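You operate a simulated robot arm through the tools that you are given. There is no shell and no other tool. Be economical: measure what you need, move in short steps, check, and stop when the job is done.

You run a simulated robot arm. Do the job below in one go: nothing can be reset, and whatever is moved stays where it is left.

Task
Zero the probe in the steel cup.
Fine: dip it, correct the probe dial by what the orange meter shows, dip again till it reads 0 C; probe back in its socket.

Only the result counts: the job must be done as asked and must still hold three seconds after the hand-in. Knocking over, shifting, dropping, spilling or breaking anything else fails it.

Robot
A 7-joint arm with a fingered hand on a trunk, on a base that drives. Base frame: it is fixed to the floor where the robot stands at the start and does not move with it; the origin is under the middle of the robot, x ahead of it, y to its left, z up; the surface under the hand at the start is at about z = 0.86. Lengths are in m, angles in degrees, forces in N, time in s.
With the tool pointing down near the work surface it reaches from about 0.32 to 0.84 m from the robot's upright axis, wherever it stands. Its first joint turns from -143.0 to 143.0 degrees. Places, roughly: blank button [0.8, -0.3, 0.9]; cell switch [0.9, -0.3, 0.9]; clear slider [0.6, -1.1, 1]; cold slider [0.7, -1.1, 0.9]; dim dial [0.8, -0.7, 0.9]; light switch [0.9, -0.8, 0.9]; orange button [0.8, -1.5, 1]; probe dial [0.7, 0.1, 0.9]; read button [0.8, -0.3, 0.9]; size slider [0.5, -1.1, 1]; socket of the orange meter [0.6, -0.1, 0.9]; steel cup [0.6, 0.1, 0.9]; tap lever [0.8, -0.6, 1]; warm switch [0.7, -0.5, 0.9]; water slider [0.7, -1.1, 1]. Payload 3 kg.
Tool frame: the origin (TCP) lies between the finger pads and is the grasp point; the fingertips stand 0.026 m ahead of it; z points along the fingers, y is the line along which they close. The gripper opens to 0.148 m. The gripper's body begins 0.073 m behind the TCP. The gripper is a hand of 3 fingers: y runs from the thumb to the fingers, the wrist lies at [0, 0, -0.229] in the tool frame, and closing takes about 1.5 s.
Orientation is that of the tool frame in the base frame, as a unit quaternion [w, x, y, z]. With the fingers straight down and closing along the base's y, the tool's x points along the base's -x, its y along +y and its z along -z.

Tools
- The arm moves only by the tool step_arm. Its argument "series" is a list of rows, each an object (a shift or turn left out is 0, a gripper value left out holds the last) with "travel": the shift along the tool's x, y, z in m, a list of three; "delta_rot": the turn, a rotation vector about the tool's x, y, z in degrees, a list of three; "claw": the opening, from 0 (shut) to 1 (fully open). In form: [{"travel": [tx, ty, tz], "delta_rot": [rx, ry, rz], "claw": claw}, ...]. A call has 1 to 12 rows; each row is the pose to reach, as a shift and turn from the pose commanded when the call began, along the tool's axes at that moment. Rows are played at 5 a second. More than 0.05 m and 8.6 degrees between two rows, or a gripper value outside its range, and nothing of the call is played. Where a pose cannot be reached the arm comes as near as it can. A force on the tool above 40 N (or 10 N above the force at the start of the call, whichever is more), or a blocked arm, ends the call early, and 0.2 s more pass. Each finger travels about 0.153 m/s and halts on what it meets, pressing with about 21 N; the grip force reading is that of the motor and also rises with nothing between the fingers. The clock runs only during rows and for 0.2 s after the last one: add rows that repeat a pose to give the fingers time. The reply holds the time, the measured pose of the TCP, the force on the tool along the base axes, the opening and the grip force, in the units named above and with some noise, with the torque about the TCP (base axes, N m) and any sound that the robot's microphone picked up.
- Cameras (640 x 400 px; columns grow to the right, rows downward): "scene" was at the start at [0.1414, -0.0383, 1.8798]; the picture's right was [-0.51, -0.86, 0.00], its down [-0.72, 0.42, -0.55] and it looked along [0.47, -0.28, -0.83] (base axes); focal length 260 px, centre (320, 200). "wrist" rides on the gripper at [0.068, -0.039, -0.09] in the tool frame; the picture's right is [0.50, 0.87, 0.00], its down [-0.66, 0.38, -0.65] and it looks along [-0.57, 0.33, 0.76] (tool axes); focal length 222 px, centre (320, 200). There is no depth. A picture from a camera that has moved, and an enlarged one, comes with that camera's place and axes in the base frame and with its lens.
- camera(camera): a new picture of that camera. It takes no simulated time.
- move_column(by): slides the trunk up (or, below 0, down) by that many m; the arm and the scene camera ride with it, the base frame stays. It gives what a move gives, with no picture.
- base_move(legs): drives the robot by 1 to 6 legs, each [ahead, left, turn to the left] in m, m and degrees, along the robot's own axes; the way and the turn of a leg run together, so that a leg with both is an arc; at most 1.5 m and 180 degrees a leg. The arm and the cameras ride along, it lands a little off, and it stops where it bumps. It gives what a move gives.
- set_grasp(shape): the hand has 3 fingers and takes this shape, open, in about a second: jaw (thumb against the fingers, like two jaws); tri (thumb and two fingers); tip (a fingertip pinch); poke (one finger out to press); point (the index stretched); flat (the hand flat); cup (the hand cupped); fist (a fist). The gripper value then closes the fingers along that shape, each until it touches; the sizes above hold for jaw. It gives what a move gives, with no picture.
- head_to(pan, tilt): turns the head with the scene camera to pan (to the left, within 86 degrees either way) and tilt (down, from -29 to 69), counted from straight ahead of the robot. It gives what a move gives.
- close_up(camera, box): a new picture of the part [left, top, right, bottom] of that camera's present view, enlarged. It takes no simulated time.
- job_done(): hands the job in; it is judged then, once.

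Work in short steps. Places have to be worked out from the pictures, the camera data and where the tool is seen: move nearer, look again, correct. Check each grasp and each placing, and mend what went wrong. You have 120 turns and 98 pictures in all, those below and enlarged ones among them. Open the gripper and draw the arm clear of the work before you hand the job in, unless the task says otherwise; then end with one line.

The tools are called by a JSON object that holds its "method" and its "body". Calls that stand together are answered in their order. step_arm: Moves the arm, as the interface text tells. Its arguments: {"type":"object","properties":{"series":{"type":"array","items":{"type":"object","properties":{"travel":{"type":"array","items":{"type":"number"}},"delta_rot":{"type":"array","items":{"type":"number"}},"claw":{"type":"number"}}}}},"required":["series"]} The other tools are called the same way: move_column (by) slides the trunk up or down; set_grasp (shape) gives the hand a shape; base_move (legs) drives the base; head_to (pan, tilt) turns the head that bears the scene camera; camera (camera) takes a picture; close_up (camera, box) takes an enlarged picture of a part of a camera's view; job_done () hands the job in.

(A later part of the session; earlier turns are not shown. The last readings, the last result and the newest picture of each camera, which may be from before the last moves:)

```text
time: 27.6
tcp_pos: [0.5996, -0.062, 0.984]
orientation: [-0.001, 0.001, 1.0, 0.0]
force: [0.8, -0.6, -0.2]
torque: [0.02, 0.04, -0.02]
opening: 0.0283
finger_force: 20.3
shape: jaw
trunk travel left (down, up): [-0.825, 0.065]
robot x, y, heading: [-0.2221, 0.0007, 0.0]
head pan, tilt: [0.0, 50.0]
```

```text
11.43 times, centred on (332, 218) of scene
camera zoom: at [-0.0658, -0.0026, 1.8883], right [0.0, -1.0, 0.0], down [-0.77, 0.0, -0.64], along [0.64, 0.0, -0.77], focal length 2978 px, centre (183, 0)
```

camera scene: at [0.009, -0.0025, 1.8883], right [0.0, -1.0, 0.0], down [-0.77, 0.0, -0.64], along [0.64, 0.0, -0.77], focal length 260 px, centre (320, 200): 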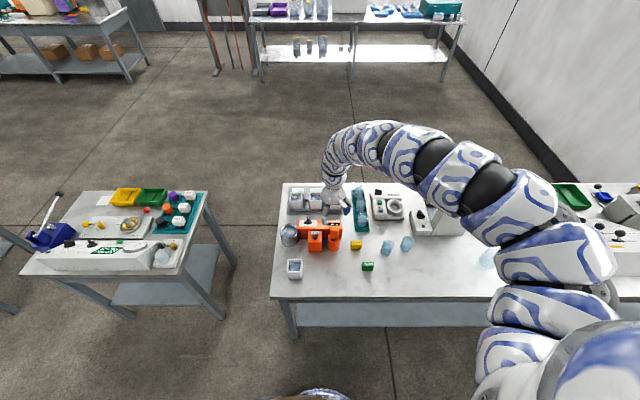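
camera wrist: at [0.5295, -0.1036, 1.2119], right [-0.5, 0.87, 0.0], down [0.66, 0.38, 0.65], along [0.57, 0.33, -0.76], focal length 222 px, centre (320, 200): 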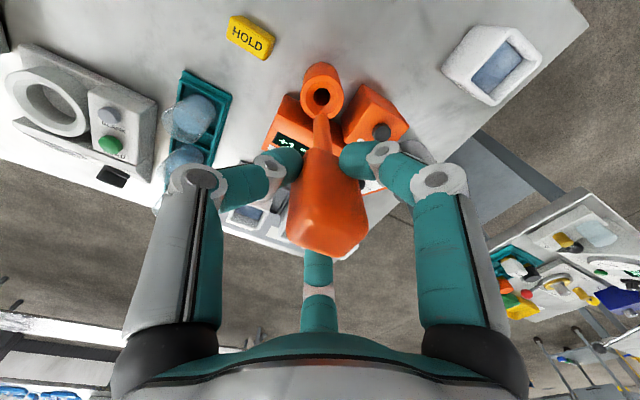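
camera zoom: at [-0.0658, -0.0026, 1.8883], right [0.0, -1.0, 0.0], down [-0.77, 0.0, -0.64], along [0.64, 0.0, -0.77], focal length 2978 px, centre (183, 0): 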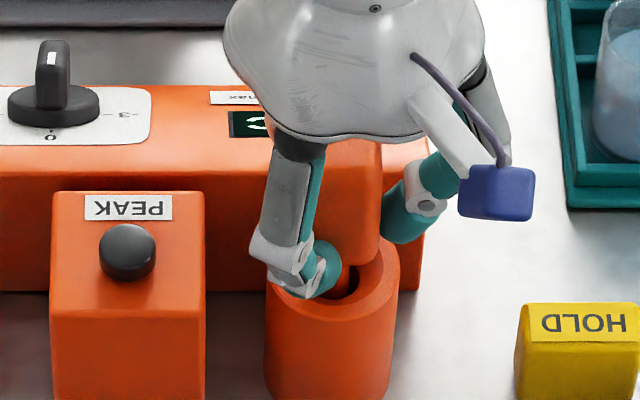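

Seated. I'll release and lift straight up.

{"method": "step_arm", "body": {"series": [{"claw": 0.2}, {"claw": 0.35}, {"claw": 0.5}, {"claw": 0.6}, {"claw": 0.6}, {"travel": [0, 0, -0.03]}, {"travel": [0, 0, -0.06]}, {"travel": [0, 0, -0.09]}, {"travel": [0, 0, -0.12]}, {"travel": [0, 0, -0.12]}]}}

{"method": "camera", "body": {"camera": "wrist"}}

{"method": "close_up", "body": {"camera": "scene", "box": [272, 180, 368, 240]}}

```text
time: 29.8
tcp_pos: [0.5958, -0.0608, 1.1045]
orientation: [0.0, 0.001, 1.0, 0.0]
force: [-0.8, 0.3, -0.4]
torque: [-0.01, 0.0, -0.02]
opening: 0.0886
finger_force: 0.0
shape: jaw
trunk travel left (down, up): [-0.825, 0.065]
robot x, y, heading: [-0.2217, 0.0035, -0.1]
head pan, tilt: [0.0, 50.0]
```

```text
55 pictures are left
camera wrist: at [0.5274, -0.1005, 1.1951], right [-0.5, 0.87, 0.0], down [0.66, 0.38, 0.65], along [0.57, 0.33, -0.76], focal length 222 px, centre (320, 200)
```

wrist: 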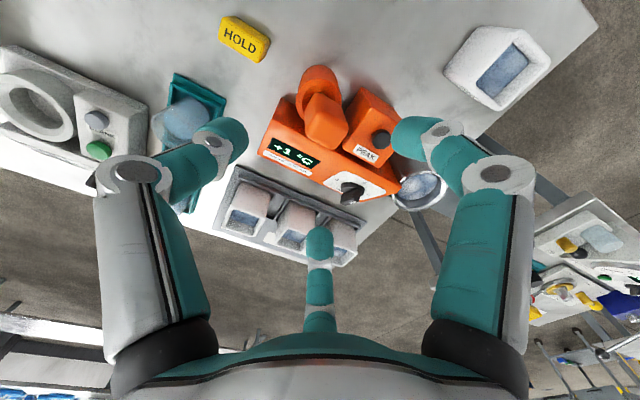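

```text
6.67 times, centred on (320, 210) of scene
camera zoom: at [-0.0654, -0.0026, 1.8882], right [0.0, -1.0, 0.0], down [-0.77, 0.0, -0.64], along [0.64, 0.0, -0.77], focal length 1737 px, centre (320, 133)
```

zoom: 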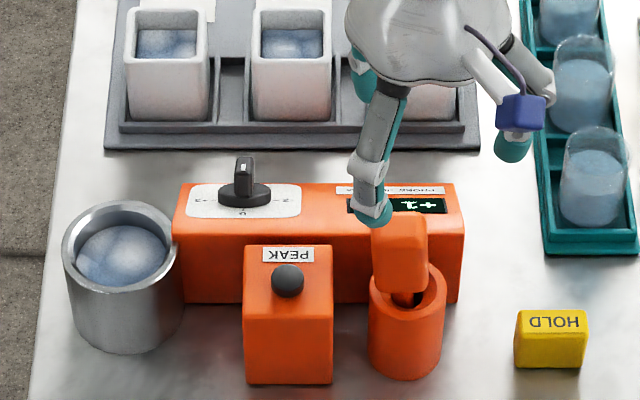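

The probe is seated, and the display holds +1. For the dial at about (0.66, 0.053), I'll drive 0.05 m ahead for reach and shift over the knob.

{"method": "base_move", "body": {"legs": [[0.05, 0, 0]]}}

{"method": "step_arm", "body": {"series": [{"travel": [0, 0.04, 0]}, {"travel": [0, 0.08, 0], "claw": 0.45}, {"travel": [-0.012, 0.113, 0.0]}, {"travel": [-0.012, 0.113, 0.0]}]}}

{"method": "camera", "body": {"camera": "wrist"}}

{"method": "close_up", "body": {"camera": "scene", "box": [272, 190, 352, 240]}}

```text
time: 30.7
tcp_pos: [0.648, -0.062, 1.1032]
orientation: [-0.002, 0.002, 1.0, 0.001]
force: [0.7, -0.6, -0.3]
torque: [0.0, 0.04, 0.0]
opening: 0.0883
finger_force: 0.1
shape: jaw
trunk travel left (down, up): [-0.825, 0.065]
robot x, y, heading: [-0.1712, -0.0002, -0.1]
head pan, tilt: [0.0, 50.0]
```

```text
time: 31.7
tcp_pos: [0.6588, 0.0494, 1.1055]
orientation: [0.0, 0.002, 1.0, 0.0]
force: [0.6, 0.1, 0.0]
torque: [-0.01, 0.01, -0.04]
opening: 0.0669
finger_force: 0.1
shape: jaw
trunk travel left (down, up): [-0.825, 0.065]
robot x, y, heading: [-0.1723, 0.0007, -0.7]
head pan, tilt: [0.0, 50.0]
```

```text
53 pictures are left
camera wrist: at [0.5901, 0.0104, 1.1967], right [-0.5, 0.87, 0.0], down [0.66, 0.38, 0.65], along [0.57, 0.32, -0.76], focal length 222 px, centre (320, 200)
```

wrist: 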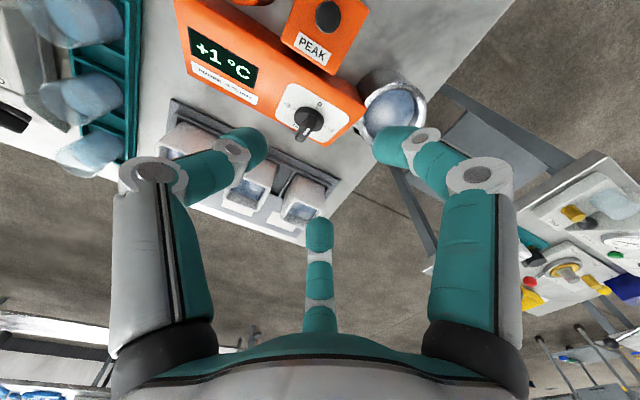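

```text
8.00 times, centred on (312, 215) of scene
camera zoom: at [-0.015, -0.004, 1.8883], right [0.0, -1.0, 0.0], down [-0.77, 0.0, -0.64], along [0.64, 0.0, -0.77], focal length 2084 px, centre (384, 80)
```

zoom: 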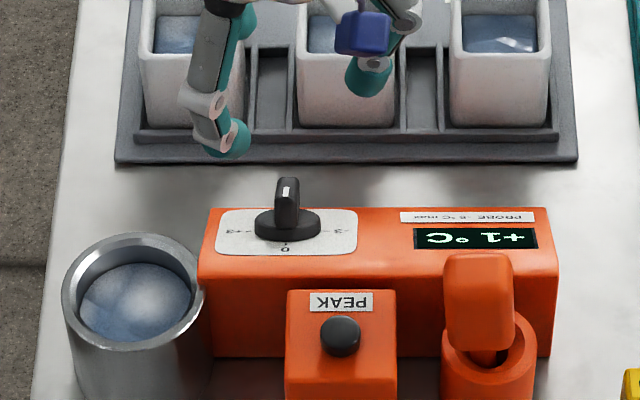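

{"method": "close_up", "body": {"camera": "wrist", "box": [270, 70, 370, 150]}}

{"method": "close_up", "body": {"camera": "scene", "box": [296, 207, 320, 222]}}

```text
5.00 times, centred on (320, 110) of wrist
camera zoom: at [0.5901, 0.0104, 1.1967], right [-0.5, 0.87, 0.0], down [0.66, 0.38, 0.65], along [0.57, 0.32, -0.76], focal length 1111 px, centre (320, 650)
```

zoom: 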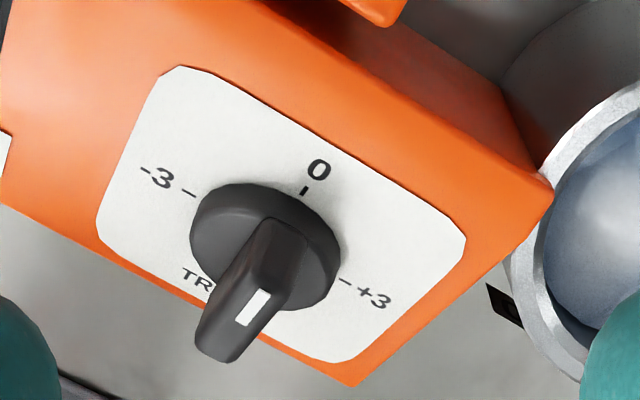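

```text
16.00 times, centred on (308, 214) of scene
camera zoom: at [-0.015, -0.004, 1.8883], right [0.0, -1.0, 0.0], down [-0.77, 0.0, -0.64], along [0.64, 0.0, -0.77], focal length 4168 px, centre (512, -32)
```

zoom: 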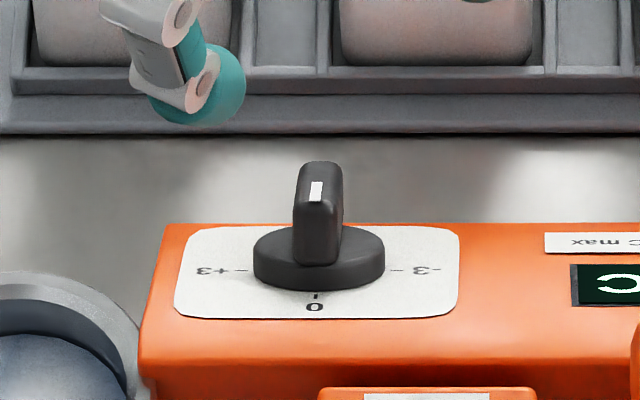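

The ±3 ticks do not look to be at exactly ±90°, so I'll zoom tightly to measure the scale angles.

{"method": "close_up", "body": {"camera": "scene", "box": [301, 212, 314, 220]}}

{"method": "close_up", "body": {"camera": "wrist", "box": [285, 80, 345, 130]}}

```text
16.00 times, centred on (308, 216) of scene
camera zoom: at [-0.015, -0.004, 1.8883], right [0.0, -1.0, 0.0], down [-0.77, 0.0, -0.64], along [0.64, 0.0, -0.77], focal length 4168 px, centre (520, -56)
```

zoom: 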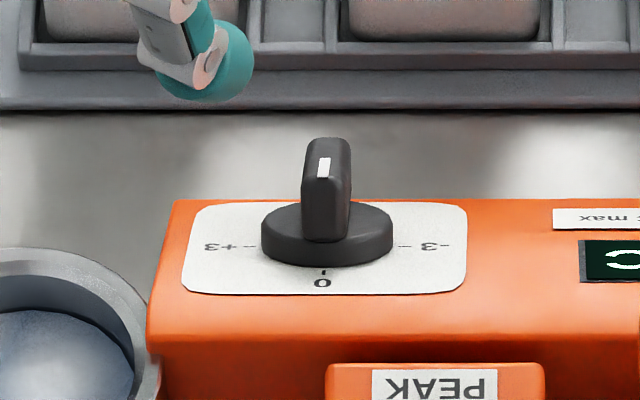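

```text
8.00 times, centred on (315, 105) of wrist
camera zoom: at [0.5901, 0.0104, 1.1967], right [-0.5, 0.87, 0.0], down [0.66, 0.38, 0.65], along [0.57, 0.32, -0.76], focal length 1777 px, centre (360, 960)
```

zoom: 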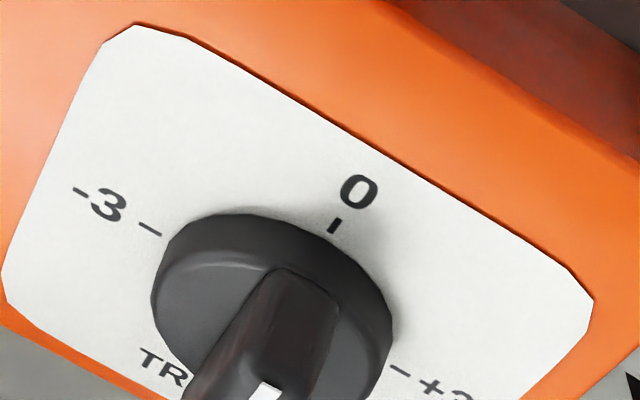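

The geometry now fits a dial face that slopes away toward +x by about 37°. Its centre is at about (0.695, 0.052, 0.896), the scale is ±90°, and the pointer is at 0, on its uphill (-x) end. A vertical one-finger push on the pointer's uphill end toward -y should turn it to -1. I'll raise and make the poke shape.

{"method": "step_arm", "body": {"series": [{"travel": [0, 0, -0.03]}, {"travel": [0, 0, -0.055]}, {"travel": [0, 0, -0.055]}]}}

{"method": "set_grasp", "body": {"shape": "poke"}}

{"method": "camera", "body": {"camera": "wrist"}}

{"method": "close_up", "body": {"camera": "scene", "box": [256, 160, 352, 220]}}

```text
time: 32.5
tcp_pos: [0.6612, 0.0496, 1.1583]
orientation: [-0.001, 0.002, 1.0, 0.0]
force: [-0.5, 0.5, 0.0]
torque: [0.0, 0.03, -0.03]
opening: 0.0671
finger_force: 0.0
shape: jaw
trunk travel left (down, up): [-0.825, 0.065]
robot x, y, heading: [-0.1708, 0.0001, -0.1]
head pan, tilt: [0.0, 50.0]
```

```text
time: 33.4
tcp_pos: [0.661, 0.05, 1.16]
orientation: [-0.001, 0.001, 1.0, 0.0]
force: [0.4, 0.2, 0.2]
torque: [0.03, -0.01, -0.01]
opening: 0.0001
finger_force: 0.0
shape: poke
trunk travel left (down, up): [-0.825, 0.065]
robot x, y, heading: [-0.1726, -0.0009, -0.4]
head pan, tilt: [0.0, 50.0]
```

```text
47 pictures are left
camera wrist: at [0.5917, 0.0108, 1.2496], right [-0.5, 0.87, 0.0], down [0.66, 0.38, 0.65], along [0.57, 0.32, -0.76], focal length 222 px, centre (320, 200)
```

wrist: 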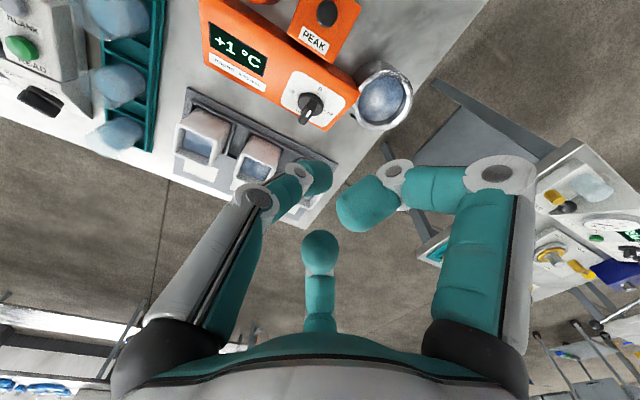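

```text
6.67 times, centred on (304, 190) of scene
camera zoom: at [-0.0144, -0.003, 1.8882], right [0.0, -1.0, 0.0], down [-0.77, 0.0, -0.64], along [0.64, 0.0, -0.77], focal length 1737 px, centre (427, 267)
```

zoom: 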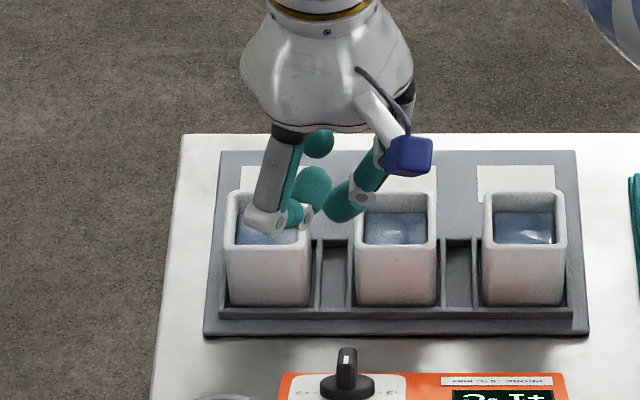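

Poke shape: the thumb tip sits on the TCP axis, leaning in from -y. So it's better to push the pointer's downhill (+x) end toward +y, which is the same turn direction. I'll drive ahead 0.05 m and hover beside that end.

{"method": "base_move", "body": {"legs": [[0.05, 0, 0]]}}

{"method": "step_arm", "body": {"series": [{"travel": [0, -0.035, 0.04]}, {"travel": [-0.006, -0.035, 0.08]}, {"travel": [-0.01, -0.035, 0.12]}, {"travel": [-0.01, -0.035, 0.17]}, {"travel": [-0.01, -0.035, 0.19]}, {"travel": [-0.01, -0.035, 0.19]}]}}

{"method": "camera", "body": {"camera": "wrist"}}

{"method": "close_up", "body": {"camera": "scene", "box": [280, 190, 344, 230]}}

```text
time: 34.3
tcp_pos: [0.7116, 0.0505, 1.1575]
orientation: [-0.002, 0.002, 1.0, 0.0]
force: [0.8, -0.4, -0.5]
torque: [-0.01, 0.02, -0.01]
opening: 0.0
finger_force: 0.0
shape: poke
trunk travel left (down, up): [-0.825, 0.065]
robot x, y, heading: [-0.1187, -0.0007, -0.2]
head pan, tilt: [0.0, 50.0]
```

```text
refused: row 1 steps farther than a row can; nothing moved
```

```text
45 pictures are left
camera wrist: at [0.6437, 0.011, 1.2481], right [-0.5, 0.87, 0.0], down [0.66, 0.38, 0.65], along [0.56, 0.32, -0.76], focal length 222 px, centre (320, 200)
```

wrist: 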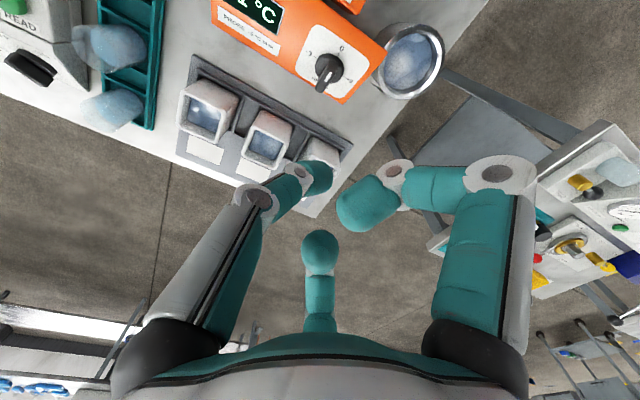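

```text
10.00 times, centred on (312, 210) of scene
camera zoom: at [0.0387, -0.0031, 1.8879], right [0.0, -1.0, 0.0], down [-0.77, 0.0, -0.64], along [0.64, 0.0, -0.77], focal length 2605 px, centre (400, 100)
```

zoom: 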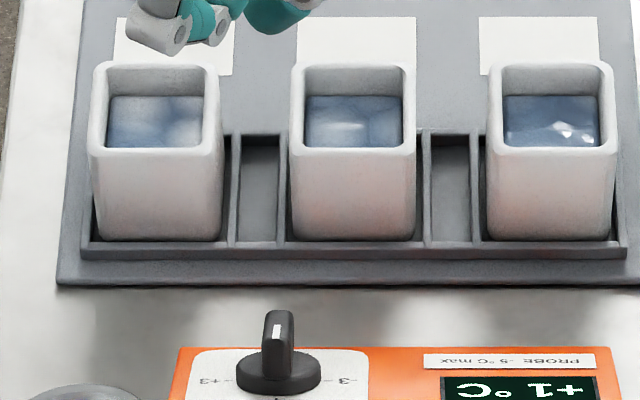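

The row step was slightly too large, so I'll repeat with smaller rows.

{"method": "step_arm", "body": {"series": [{"travel": [0, -0.035, 0.0]}, {"travel": [-0.006, -0.035, 0.04]}, {"travel": [-0.01, -0.035, 0.08]}, {"travel": [-0.01, -0.035, 0.12]}, {"travel": [-0.01, -0.035, 0.16]}, {"travel": [-0.01, -0.035, 0.195]}, {"travel": [-0.01, -0.035, 0.195]}]}}

{"method": "camera", "body": {"camera": "wrist"}}

{"method": "close_up", "body": {"camera": "scene", "box": [280, 200, 344, 240]}}

```text
time: 35.9
tcp_pos: [0.722, 0.0146, 0.9644]
orientation: [0.0, 0.001, 1.0, 0.0]
force: [-0.2, 0.1, -0.2]
torque: [0.0, 0.03, -0.01]
opening: 0.0002
finger_force: 0.1
shape: poke
trunk travel left (down, up): [-0.825, 0.065]
robot x, y, heading: [-0.124, 0.0019, -0.3]
head pan, tilt: [0.0, 50.0]
```

```text
43 pictures are left
camera wrist: at [0.6527, -0.0248, 1.0539], right [-0.5, 0.87, 0.0], down [0.66, 0.38, 0.65], along [0.57, 0.32, -0.76], focal length 222 px, centre (320, 200)
```

wrist: 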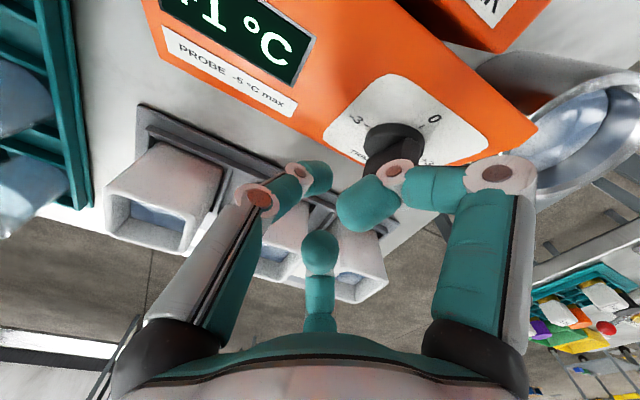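

```text
10.00 times, centred on (312, 220) of scene
camera zoom: at [0.0353, -0.0035, 1.8883], right [0.0, -1.0, 0.0], down [-0.77, 0.0, -0.64], along [0.64, 0.0, -0.77], focal length 2605 px, centre (400, 0)
```

zoom: 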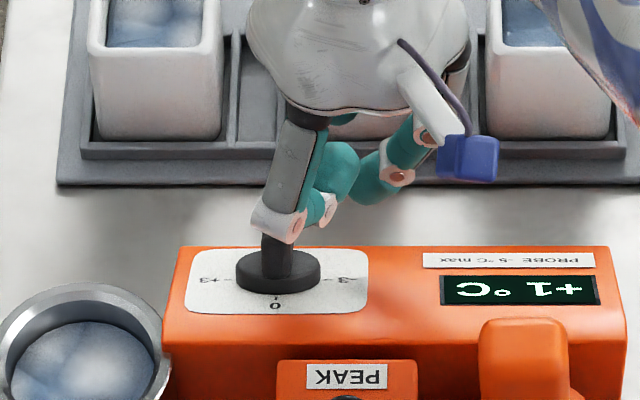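

The curled finger on the -x side would come down on the knob. I'll rise, then yaw the hand 60° (base +z) so that no finger overhangs the knob from this push point.

{"method": "step_arm", "body": {"series": [{"travel": [0, 0, -0.04]}, {"travel": [0, 0, -0.08]}, {"travel": [0, 0, -0.08], "delta_rot": [0, 0, -8]}, {"travel": [0, 0, -0.08], "delta_rot": [0, 0, -16]}, {"travel": [0, 0, -0.08], "delta_rot": [0, 0, -24]}, {"travel": [0, 0, -0.08], "delta_rot": [0, 0, -32]}, {"travel": [0, 0, -0.08], "delta_rot": [0, 0, -40]}, {"travel": [0, 0, -0.08], "delta_rot": [0, 0, -48]}, {"travel": [0, 0, -0.08], "delta_rot": [0, 0, -56]}, {"travel": [0, 0, -0.08], "delta_rot": [0, 0, -60]}, {"travel": [0, 0, -0.08], "delta_rot": [0, 0, -60]}]}}

{"method": "camera", "body": {"camera": "wrist"}}

{"method": "close_up", "body": {"camera": "scene", "box": [280, 190, 344, 230]}}

```text
time: 38.3
tcp_pos: [0.7201, 0.016, 1.0433]
orientation: [-0.001, -0.499, 0.866, 0.0]
force: [-0.1, 0.1, 0.7]
torque: [0.02, 0.04, -0.02]
opening: 0.0
finger_force: 0.0
shape: poke
trunk travel left (down, up): [-0.825, 0.065]
robot x, y, heading: [-0.1204, -0.0011, -0.3]
head pan, tilt: [0.0, 50.0]
```

```text
41 pictures are left
camera wrist: at [0.7182, -0.0627, 1.1338], right [-1.0, 0.0, 0.0], down [0.0, 0.76, 0.65], along [0.0, 0.65, -0.76], focal length 222 px, centre (320, 200)
```

wrist: 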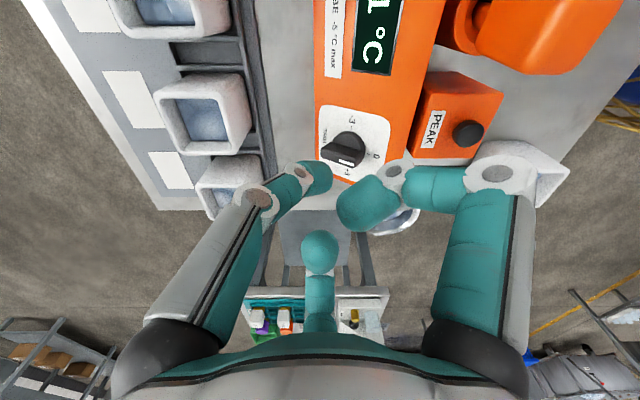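

```text
10.00 times, centred on (312, 210) of scene
camera zoom: at [0.0355, -0.0031, 1.8882], right [0.0, -1.0, 0.0], down [-0.77, 0.0, -0.64], along [0.64, 0.0, -0.77], focal length 2605 px, centre (400, 100)
```

zoom: 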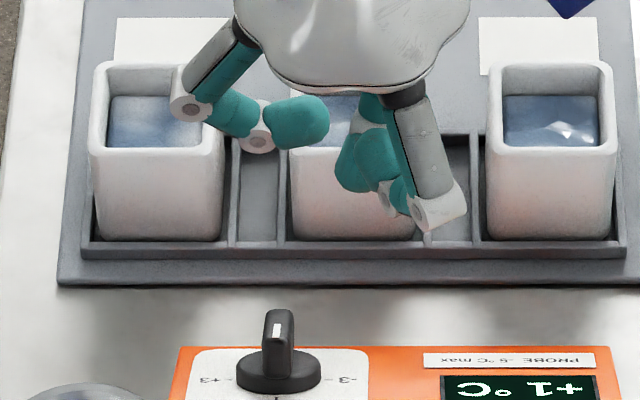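

The poke finger has little clearance next to the other curled fingers. I'll try the "point" shape to see whether it gives a cleaner single finger.

{"method": "set_grasp", "body": {"shape": "point"}}

{"method": "camera", "body": {"camera": "wrist"}}

{"method": "close_up", "body": {"camera": "scene", "box": [280, 190, 344, 230]}}

```text
time: 39.2
tcp_pos: [0.7189, 0.0173, 1.0429]
orientation: [-0.001, -0.499, 0.867, 0.001]
force: [0.7, -0.5, 0.1]
torque: [0.02, -0.01, -0.02]
opening: 0.1419
finger_force: 0.1
shape: point
trunk travel left (down, up): [-0.825, 0.065]
robot x, y, heading: [-0.1256, 0.0047, -0.3]
head pan, tilt: [0.0, 50.0]
```

```text
39 pictures are left
camera wrist: at [0.7181, -0.0626, 1.1339], right [-1.0, 0.0, 0.0], down [0.0, 0.76, 0.65], along [0.0, 0.65, -0.76], focal length 222 px, centre (320, 200)
```

wrist: 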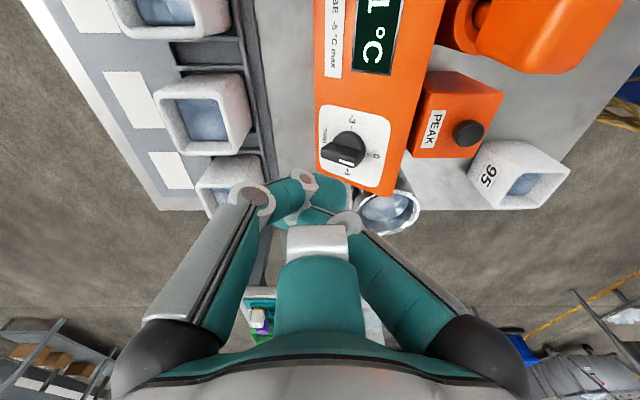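

```text
10.00 times, centred on (312, 210) of scene
camera zoom: at [0.0356, -0.0031, 1.8882], right [0.0, -1.0, 0.0], down [-0.77, 0.0, -0.64], along [0.64, 0.0, -0.77], focal length 2605 px, centre (400, 100)
```

zoom: 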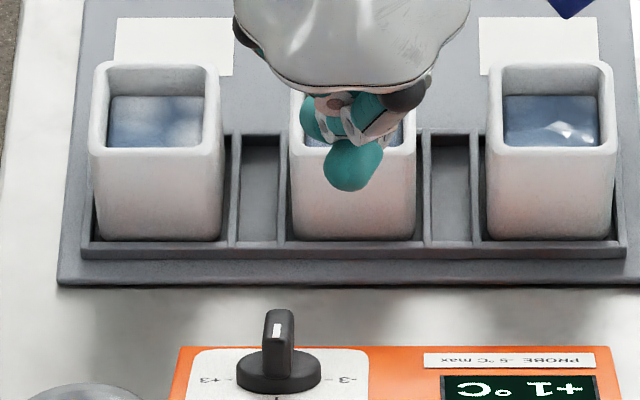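

"Point" gives one compact fingertip bulb below everything else, roughly at the TCP axis. It's best to push the pointer's higher (-x) end from the +y side toward -y. I'll move to (0.703, 0.088) and lower to z≈0.975 to check.

{"method": "step_arm", "body": {"series": [{"travel": [-0.027, 0.025, 0]}, {"travel": [-0.0535, 0.0494, 0]}, {"travel": [-0.0535, 0.0494, 0.035]}, {"travel": [-0.0535, 0.0494, 0.068]}, {"travel": [-0.0535, 0.0494, 0.068]}]}}

{"method": "camera", "body": {"camera": "wrist"}}

{"method": "close_up", "body": {"camera": "scene", "box": [288, 200, 336, 230]}}

```text
time: 40.4
tcp_pos: [0.7016, 0.0867, 0.9734]
orientation: [-0.001, -0.498, 0.867, 0.001]
force: [-0.6, -0.5, -0.2]
torque: [0.0, 0.0, -0.01]
opening: 0.1421
finger_force: 0.0
shape: point
trunk travel left (down, up): [-0.825, 0.065]
robot x, y, heading: [-0.1214, -0.0028, 0.1]
head pan, tilt: [0.0, 50.0]
```

```text
37 pictures are left
camera wrist: at [0.701, 0.0087, 1.0645], right [-1.0, 0.0, 0.0], down [0.0, 0.76, 0.65], along [0.0, 0.65, -0.76], focal length 222 px, centre (320, 200)
```

wrist: 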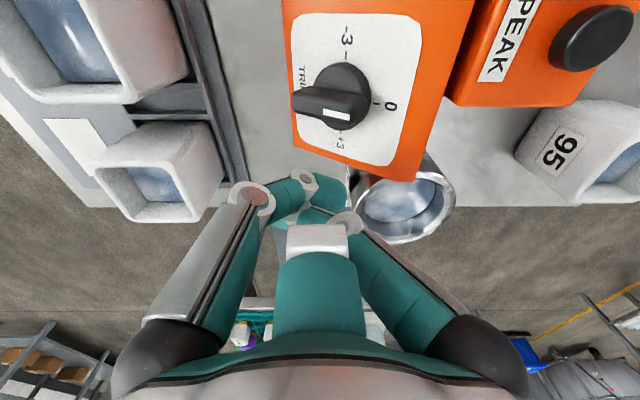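

```text
13.33 times, centred on (312, 215) of scene
camera zoom: at [0.0355, -0.0034, 1.8883], right [0.0, -1.0, 0.0], down [-0.77, 0.0, -0.64], along [0.64, 0.0, -0.77], focal length 3474 px, centre (427, 0)
```

zoom: 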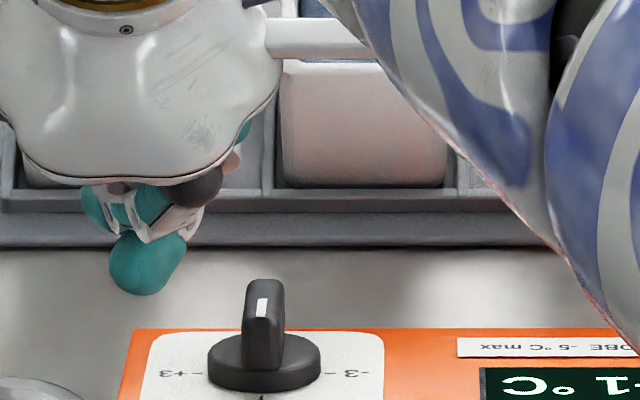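

The tip bulb is at about (0.701, 0.089, 0.951), with roughly 18–20 mm to the bar's side. I'll lower 26 mm, then approach 15 mm toward -y.

{"method": "step_arm", "body": {"series": [{"travel": [0, 0, 0.015]}, {"travel": [0, 0, 0.026]}, {"travel": [0.0065, -0.0037, 0.026]}, {"travel": [0.013, -0.0075, 0.026]}, {"travel": [0.013, -0.0075, 0.026]}]}}

{"method": "close_up", "body": {"camera": "wrist", "box": [260, 60, 440, 240]}}

{"method": "close_up", "body": {"camera": "scene", "box": [288, 205, 336, 235]}}

```text
time: 41.6
tcp_pos: [0.7031, 0.0721, 0.9488]
orientation: [-0.001, -0.499, 0.867, -0.001]
force: [0.6, 1.0, 0.4]
torque: [-0.01, -0.01, 0.01]
opening: 0.1421
finger_force: 0.1
shape: point
trunk travel left (down, up): [-0.825, 0.065]
robot x, y, heading: [-0.1203, -0.0027, -0.6]
head pan, tilt: [0.0, 50.0]
```

```text
2.22 times, centred on (350, 150) of wrist
camera zoom: at [0.702, -0.0065, 1.0391], right [-1.0, 0.0, 0.0], down [0.0, 0.76, 0.65], along [0.0, 0.65, -0.76], focal length 494 px, centre (253, 311)
```

zoom: 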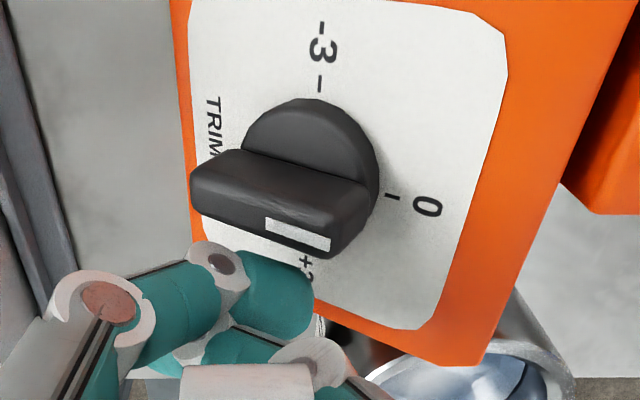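

```text
13.33 times, centred on (312, 220) of scene
camera zoom: at [0.0356, -0.003, 1.8882], right [0.0, -1.0, 0.0], down [-0.77, 0.0, -0.64], along [0.64, 0.0, -0.77], focal length 3474 px, centre (427, -67)
```

zoom: 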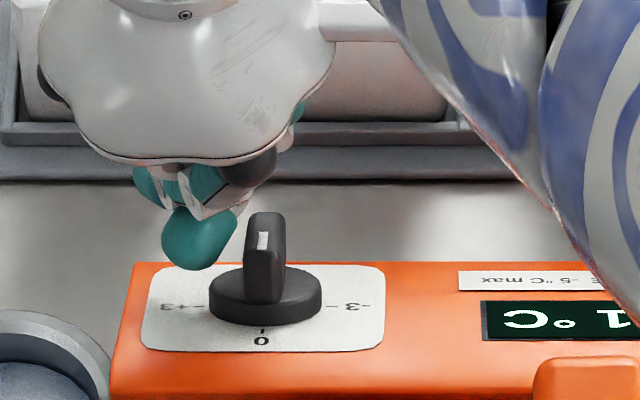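

Better triangulation from this closer view puts the pointer mark at about (0.690, 0.052, 0.943), so the bulb is slightly too far downhill. I'll shift it -12 mm in x and +12 mm in z, then nudge 4 mm toward -y.

{"method": "step_arm", "body": {"series": [{"travel": [0.0, 0.0, -0.012]}, {"travel": [0.006, 0.0104, -0.012]}, {"travel": [0.0078, 0.0094, -0.012]}, {"travel": [0.0095, 0.0084, -0.012]}, {"travel": [0.0095, 0.0084, -0.012]}]}}

{"method": "close_up", "body": {"camera": "wrist", "box": [260, 60, 440, 240]}}

{"method": "close_up", "body": {"camera": "scene", "box": [288, 205, 336, 235]}}

```text
time: 42.8
tcp_pos: [0.6907, 0.0666, 0.9611]
orientation: [-0.001, -0.499, 0.867, 0.0]
force: [-0.3, -0.2, -0.2]
torque: [0.0, -0.03, -0.02]
opening: 0.1422
finger_force: 0.0
shape: point
trunk travel left (down, up): [-0.825, 0.065]
robot x, y, heading: [-0.1205, 0.0015, -0.1]
head pan, tilt: [0.0, 50.0]
```

```text
2.22 times, centred on (350, 150) of wrist
camera zoom: at [0.6896, -0.012, 1.0512], right [-1.0, 0.0, 0.0], down [0.0, 0.76, 0.65], along [0.0, 0.65, -0.76], focal length 494 px, centre (253, 311)
```

zoom: 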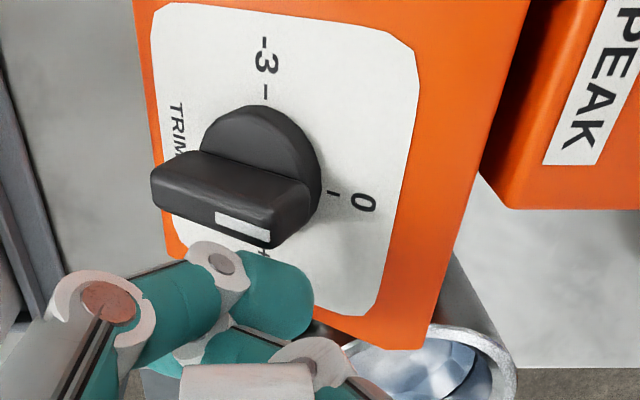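

```text
13.33 times, centred on (312, 220) of scene
camera zoom: at [0.0356, -0.003, 1.8882], right [0.0, -1.0, 0.0], down [-0.77, 0.0, -0.64], along [0.64, 0.0, -0.77], focal length 3474 px, centre (427, -67)
```

zoom: 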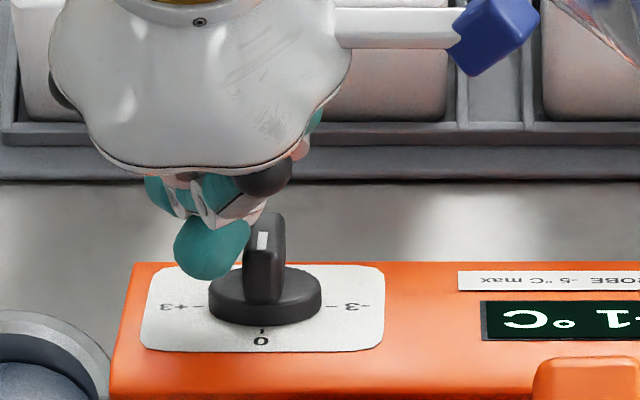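

Good placement beside the pointer's high end. I'll push 4 mm toward -y and check.

{"method": "step_arm", "body": {"series": [{"travel": [0.0017, -0.001, 0]}, {"travel": [0.0035, -0.002, 0]}, {"travel": [0.0035, -0.002, 0]}]}}

{"method": "close_up", "body": {"camera": "wrist", "box": [260, 60, 440, 240]}}

```text
time: 43.6
tcp_pos: [0.6922, 0.0649, 0.9598]
orientation: [-0.001, -0.499, 0.867, 0.001]
force: [0.6, 0.3, -0.2]
torque: [0.0, 0.0, 0.04]
opening: 0.1421
finger_force: 0.1
shape: point
trunk travel left (down, up): [-0.825, 0.065]
robot x, y, heading: [-0.1239, -0.0006, -0.6]
head pan, tilt: [0.0, 50.0]
```

```text
2.22 times, centred on (350, 150) of wrist
camera zoom: at [0.6903, -0.0152, 1.0513], right [-1.0, 0.0, 0.0], down [0.0, 0.76, 0.65], along [0.0, 0.65, -0.76], focal length 494 px, centre (253, 311)
```

zoom: 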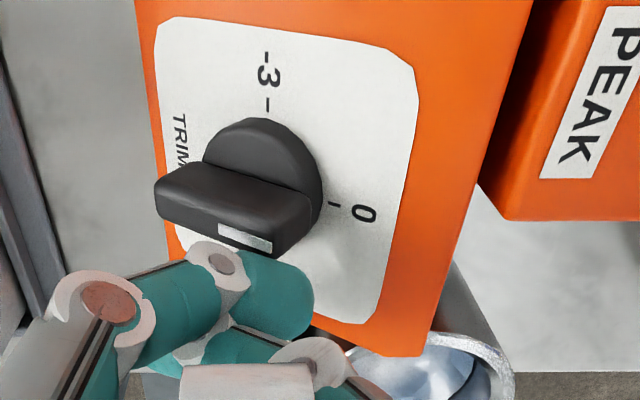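

No contact yet. I'll push another 4 mm.

{"method": "step_arm", "body": {"series": [{"travel": [0.0017, -0.001, 0]}, {"travel": [0.0035, -0.002, 0]}, {"travel": [0.0035, -0.002, 0]}]}}

{"method": "close_up", "body": {"camera": "wrist", "box": [260, 60, 440, 240]}}

```text
time: 44.4
tcp_pos: [0.6918, 0.0597, 0.9618]
orientation: [-0.001, -0.497, 0.867, 0.001]
force: [0.3, 1.1, 0.9]
torque: [0.05, -0.01, -0.02]
opening: 0.1422
finger_force: 0.0
shape: point
trunk travel left (down, up): [-0.825, 0.065]
robot x, y, heading: [-0.1195, 0.0017, -0.1]
head pan, tilt: [0.0, 50.0]
```

```text
2.22 times, centred on (350, 150) of wrist
camera zoom: at [0.6896, -0.019, 1.0527], right [-1.0, 0.0, 0.0], down [0.0, 0.76, 0.65], along [0.0, 0.65, -0.76], focal length 494 px, centre (253, 311)
```

zoom: 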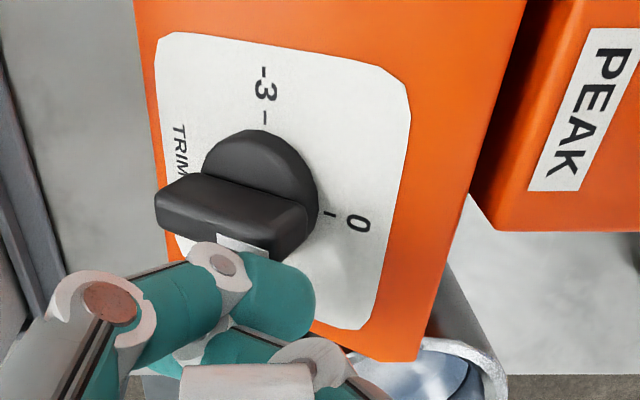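

{"method": "close_up", "body": {"camera": "scene", "box": [288, 205, 336, 235]}}

```text
13.33 times, centred on (312, 220) of scene
camera zoom: at [0.0354, -0.0028, 1.8883], right [0.0, -1.0, 0.0], down [-0.77, 0.0, -0.64], along [0.64, 0.0, -0.77], focal length 3474 px, centre (427, -67)
```

zoom: 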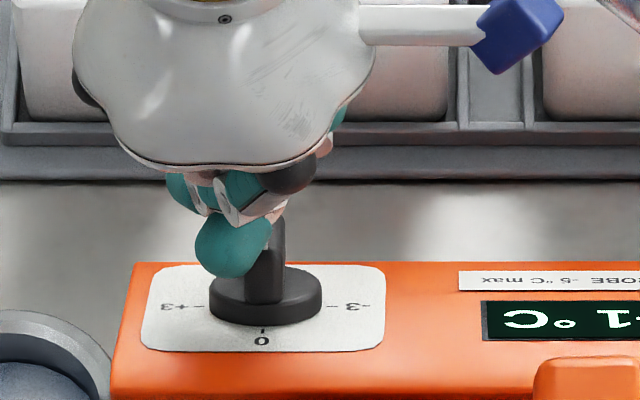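

The bulb is actually around (0.684, 0.061, 0.951), riding above the pointer's end. I'll back off +15 mm in y, lower 12 mm, and come in again.

{"method": "step_arm", "body": {"series": [{"travel": [-0.0065, 0.00375, 0]}, {"travel": [-0.013, 0.0075, 0]}, {"travel": [-0.013, 0.0075, 0.006]}, {"travel": [-0.013, 0.0075, 0.012]}, {"travel": [-0.0104, 0.006, 0.012]}, {"travel": [-0.0078, 0.0045, 0.012]}, {"travel": [-0.0078, 0.0045, 0.012]}]}}

{"method": "close_up", "body": {"camera": "scene", "box": [288, 205, 336, 235]}}

{"method": "close_up", "body": {"camera": "wrist", "box": [260, 60, 440, 240]}}

```text
time: 46.0
tcp_pos: [0.6928, 0.0687, 0.9512]
orientation: [-0.002, -0.499, 0.867, 0.001]
force: [-1.1, 0.3, -0.2]
torque: [0.02, 0.01, 0.01]
opening: 0.142
finger_force: 0.0
shape: point
trunk travel left (down, up): [-0.825, 0.065]
robot x, y, heading: [-0.1261, -0.0024, -0.0]
head pan, tilt: [0.0, 50.0]
```

```text
13.33 times, centred on (312, 220) of scene
camera zoom: at [0.0355, -0.0031, 1.8882], right [0.0, -1.0, 0.0], down [-0.77, 0.0, -0.64], along [0.64, 0.0, -0.77], focal length 3474 px, centre (427, -67)
```

zoom: 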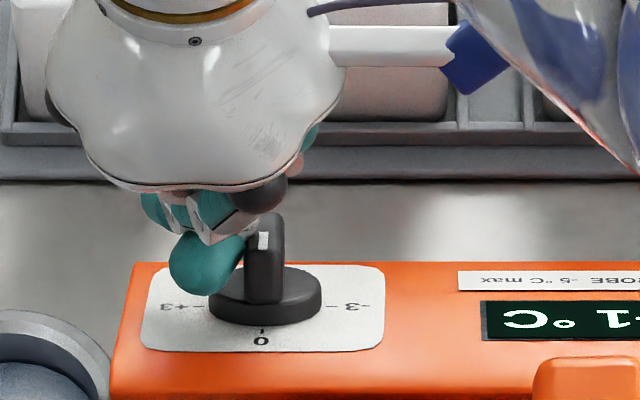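

```text
2.22 times, centred on (350, 150) of wrist
camera zoom: at [0.6907, -0.01, 1.041], right [-1.0, 0.0, 0.0], down [0.0, 0.76, 0.65], along [0.0, 0.65, -0.76], focal length 494 px, centre (253, 311)
```

zoom: 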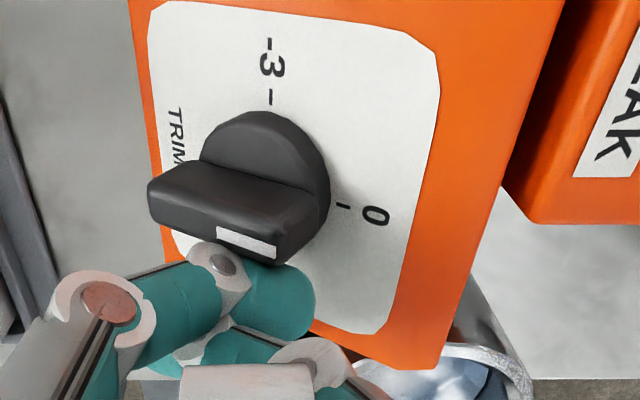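

Now the bulb is level with the pointer's side. I'll push 4 mm toward -y.

{"method": "step_arm", "body": {"series": [{"travel": [0.0017, -0.001, 0]}, {"travel": [0.0035, -0.002, 0]}, {"travel": [0.0035, -0.002, 0]}]}}

{"method": "close_up", "body": {"camera": "wrist", "box": [260, 60, 440, 240]}}

```text
time: 46.8
tcp_pos: [0.6902, 0.0652, 0.9507]
orientation: [-0.001, -0.498, 0.867, -0.001]
force: [2.8, 4.7, 8.3]
torque: [-0.09, -0.04, 0.05]
opening: 0.1421
finger_force: 0.1
shape: point
trunk travel left (down, up): [-0.825, 0.065]
robot x, y, heading: [-0.121, 0.0018, -0.2]
head pan, tilt: [0.0, 50.0]
```

```text
2.22 times, centred on (350, 150) of wrist
camera zoom: at [0.6896, -0.0138, 1.0408], right [-1.0, 0.0, 0.0], down [0.0, 0.76, 0.65], along [0.0, 0.65, -0.76], focal length 494 px, centre (253, 311)
```

zoom: 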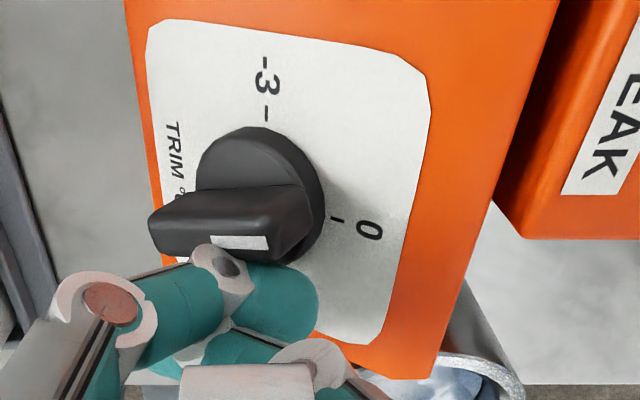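

The knob is turning, about 12–15° so far. There's a slight upward force, so I'll push 3 mm more with 1.5 mm lift.

{"method": "step_arm", "body": {"series": [{"travel": [0.0013, -0.0008, -0.0015]}, {"travel": [0.0026, -0.0015, -0.0015]}, {"travel": [0.0026, -0.0015, -0.0015]}]}}

{"method": "close_up", "body": {"camera": "wrist", "box": [260, 60, 440, 240]}}

```text
time: 47.6
tcp_pos: [0.6909, 0.0618, 0.9515]
orientation: [-0.001, -0.499, 0.867, 0.0]
force: [-0.8, 3.1, 3.1]
torque: [0.04, -0.03, 0.0]
opening: 0.1418
finger_force: 0.0
shape: point
trunk travel left (down, up): [-0.825, 0.065]
robot x, y, heading: [-0.1208, -0.0034, -0.1]
head pan, tilt: [0.0, 50.0]
```

```text
2.22 times, centred on (350, 150) of wrist
camera zoom: at [0.6892, -0.0178, 1.0418], right [-1.0, 0.0, 0.0], down [0.0, 0.76, 0.65], along [0.0, 0.65, -0.76], focal length 494 px, centre (253, 311)
```

zoom: 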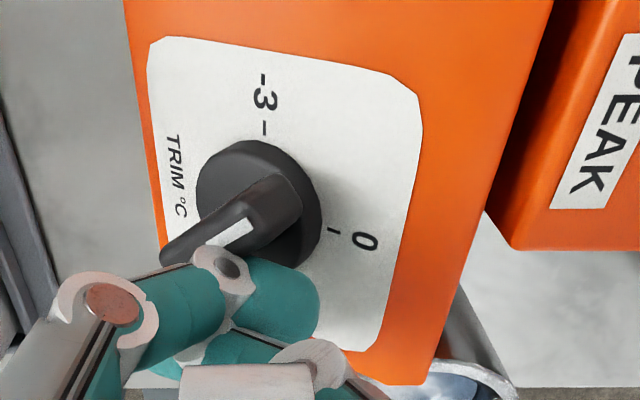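

It has turned considerably. I'll back off and measure the dial.

{"method": "step_arm", "body": {"series": [{"travel": [-0.0087, 0.005, 0]}, {"travel": [-0.0173, 0.01, 0]}, {"travel": [-0.0173, 0.01, -0.03]}, {"travel": [-0.0173, 0.01, -0.06]}, {"travel": [-0.0173, 0.01, -0.06]}]}}

{"method": "close_up", "body": {"camera": "wrist", "box": [240, 20, 440, 180]}}

{"method": "close_up", "body": {"camera": "scene", "box": [288, 205, 336, 235]}}

```text
time: 48.8
tcp_pos: [0.6904, 0.0805, 1.0119]
orientation: [0.0, -0.499, 0.867, 0.0]
force: [-0.1, 0.0, 1.0]
torque: [0.01, 0.0, 0.02]
opening: 0.1421
finger_force: 0.0
shape: point
trunk travel left (down, up): [-0.825, 0.065]
robot x, y, heading: [-0.1247, -0.0019, -0.1]
head pan, tilt: [0.0, 50.0]
```

```text
2.50 times, centred on (340, 100) of wrist
camera zoom: at [0.6892, 0.0011, 1.1029], right [-1.0, 0.0, 0.0], down [0.0, 0.76, 0.65], along [0.0, 0.65, -0.76], focal length 555 px, centre (270, 450)
```

zoom: 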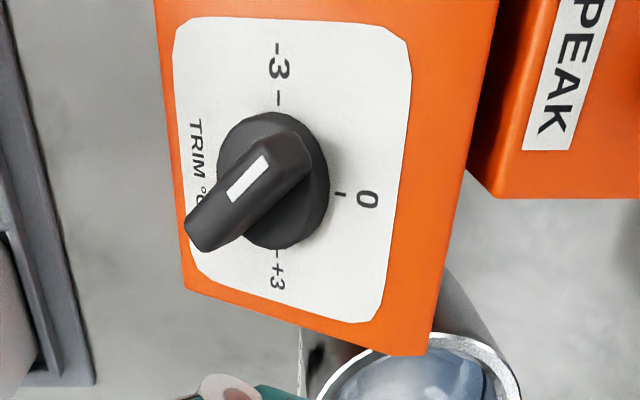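

```text
13.33 times, centred on (312, 220) of scene
camera zoom: at [0.0358, -0.003, 1.8882], right [0.0, -1.0, 0.0], down [-0.77, 0.0, -0.64], along [0.64, 0.0, -0.77], focal length 3474 px, centre (427, -67)
```

zoom: 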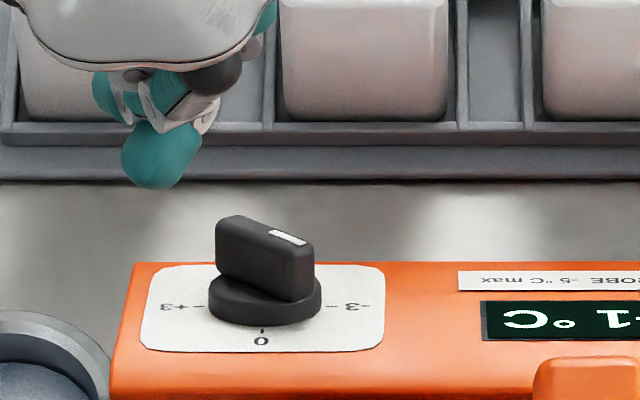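

The view is nearly face-on now: the pointer is at about 46° (≈ -1.5), overshooting the 30° (-1) target. I'll push its downhill end back toward -y by repositioning the bulb to TCP ≈ (0.701, 0.083, 0.947), and check before contact.

{"method": "step_arm", "body": {"series": [{"travel": [-0.0075, -0.0079, 0.0]}, {"travel": [-0.0075, -0.0079, 0.035]}, {"travel": [-0.0075, -0.0079, 0.065]}, {"travel": [-0.0075, -0.0079, 0.065]}]}}

{"method": "close_up", "body": {"camera": "wrist", "box": [240, 60, 440, 240]}}

{"method": "close_up", "body": {"camera": "scene", "box": [288, 205, 336, 235]}}

```text
time: 49.8
tcp_pos: [0.7027, 0.0828, 0.9496]
orientation: [-0.002, -0.498, 0.867, 0.001]
force: [-0.3, 0.0, 0.1]
torque: [-0.01, -0.05, 0.01]
opening: 0.1425
finger_force: 0.1
shape: point
trunk travel left (down, up): [-0.825, 0.065]
robot x, y, heading: [-0.1209, 0.0037, -0.7]
head pan, tilt: [0.0, 50.0]
```

```text
2.22 times, centred on (340, 150) of wrist
camera zoom: at [0.7013, 0.0039, 1.039], right [-1.0, 0.0, 0.0], down [0.0, 0.76, 0.65], along [0.0, 0.65, -0.76], focal length 494 px, centre (276, 311)
```

zoom: 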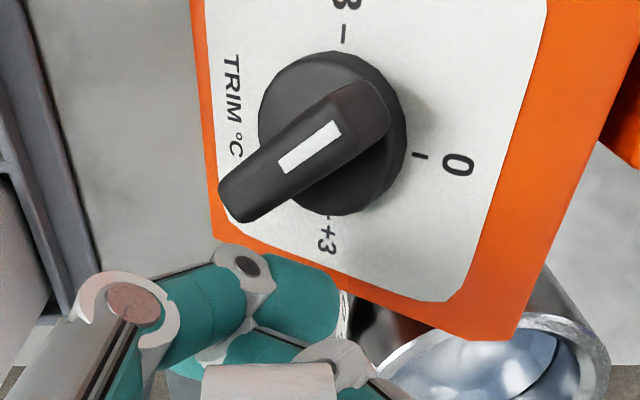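

```text
13.33 times, centred on (312, 220) of scene
camera zoom: at [0.0355, -0.0035, 1.8883], right [0.0, -1.0, 0.0], down [-0.77, 0.0, -0.64], along [0.64, 0.0, -0.77], focal length 3474 px, centre (427, -67)
```

zoom: 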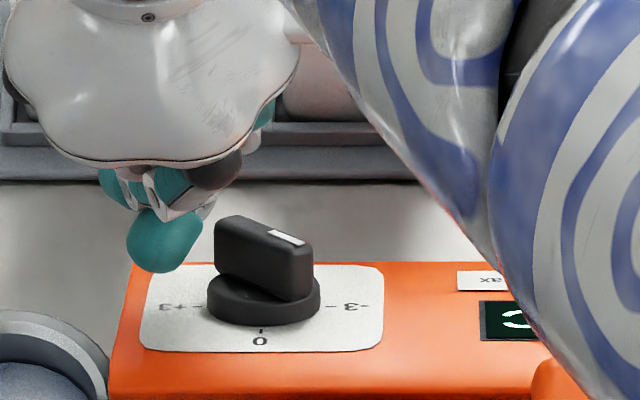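

The bulb is set to strike the near-centre part. I'll shift 5 mm more downhill and come in 10 mm to about contact.

{"method": "step_arm", "body": {"series": [{"travel": [-0.0025, -0.0043, 0.0]}, {"travel": [0.0015, -0.0066, 0.0]}, {"travel": [0.0062, -0.0093, 0.0]}, {"travel": [0.0062, -0.0093, 0.0]}]}}

{"method": "close_up", "body": {"camera": "wrist", "box": [240, 60, 440, 240]}}

```text
time: 50.8
tcp_pos: [0.7077, 0.072, 0.9481]
orientation: [-0.001, -0.498, 0.867, 0.0]
force: [0.8, -0.6, 0.2]
torque: [0.0, -0.03, -0.01]
opening: 0.142
finger_force: 0.1
shape: point
trunk travel left (down, up): [-0.825, 0.065]
robot x, y, heading: [-0.1235, -0.0007, -0.4]
head pan, tilt: [0.0, 50.0]
```

```text
2.22 times, centred on (340, 150) of wrist
camera zoom: at [0.7065, -0.0063, 1.0373], right [-1.0, 0.0, 0.0], down [0.0, 0.76, 0.65], along [0.0, 0.65, -0.76], focal length 494 px, centre (276, 311)
```

zoom: 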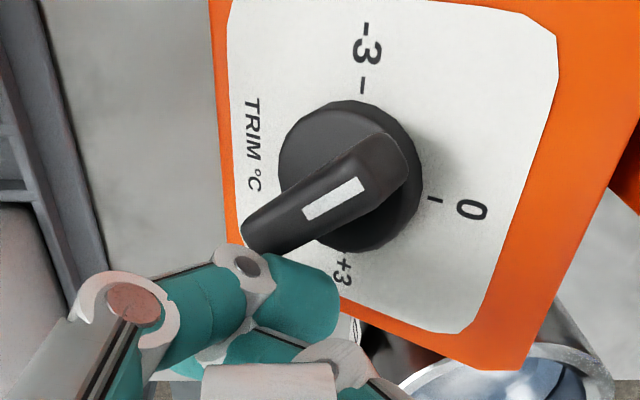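

Nearly at contact. I'll push 2.5 mm.

{"method": "step_arm", "body": {"series": [{"travel": [0.0011, -0.0006, 0.0]}, {"travel": [0.0022, -0.0012, 0.0]}, {"travel": [0.0022, -0.0012, 0.0]}]}}

{"method": "close_up", "body": {"camera": "wrist", "box": [240, 60, 440, 240]}}

```text
time: 51.6
tcp_pos: [0.7066, 0.0696, 0.9472]
orientation: [-0.002, -0.499, 0.866, 0.001]
force: [0.5, 0.1, -0.6]
torque: [0.0, 0.01, 0.0]
opening: 0.1419
finger_force: 0.1
shape: point
trunk travel left (down, up): [-0.825, 0.065]
robot x, y, heading: [-0.1209, -0.0006, -0.3]
head pan, tilt: [0.0, 50.0]
```

```text
2.22 times, centred on (340, 150) of wrist
camera zoom: at [0.7065, -0.0085, 1.0379], right [-1.0, 0.0, 0.0], down [0.0, 0.76, 0.65], along [0.0, 0.65, -0.76], focal length 494 px, centre (276, 311)
```

zoom: 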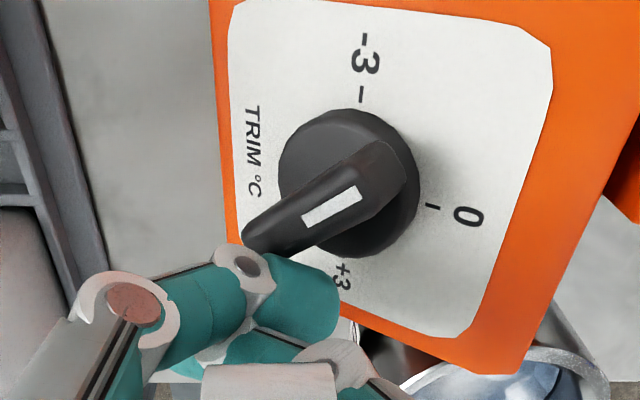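

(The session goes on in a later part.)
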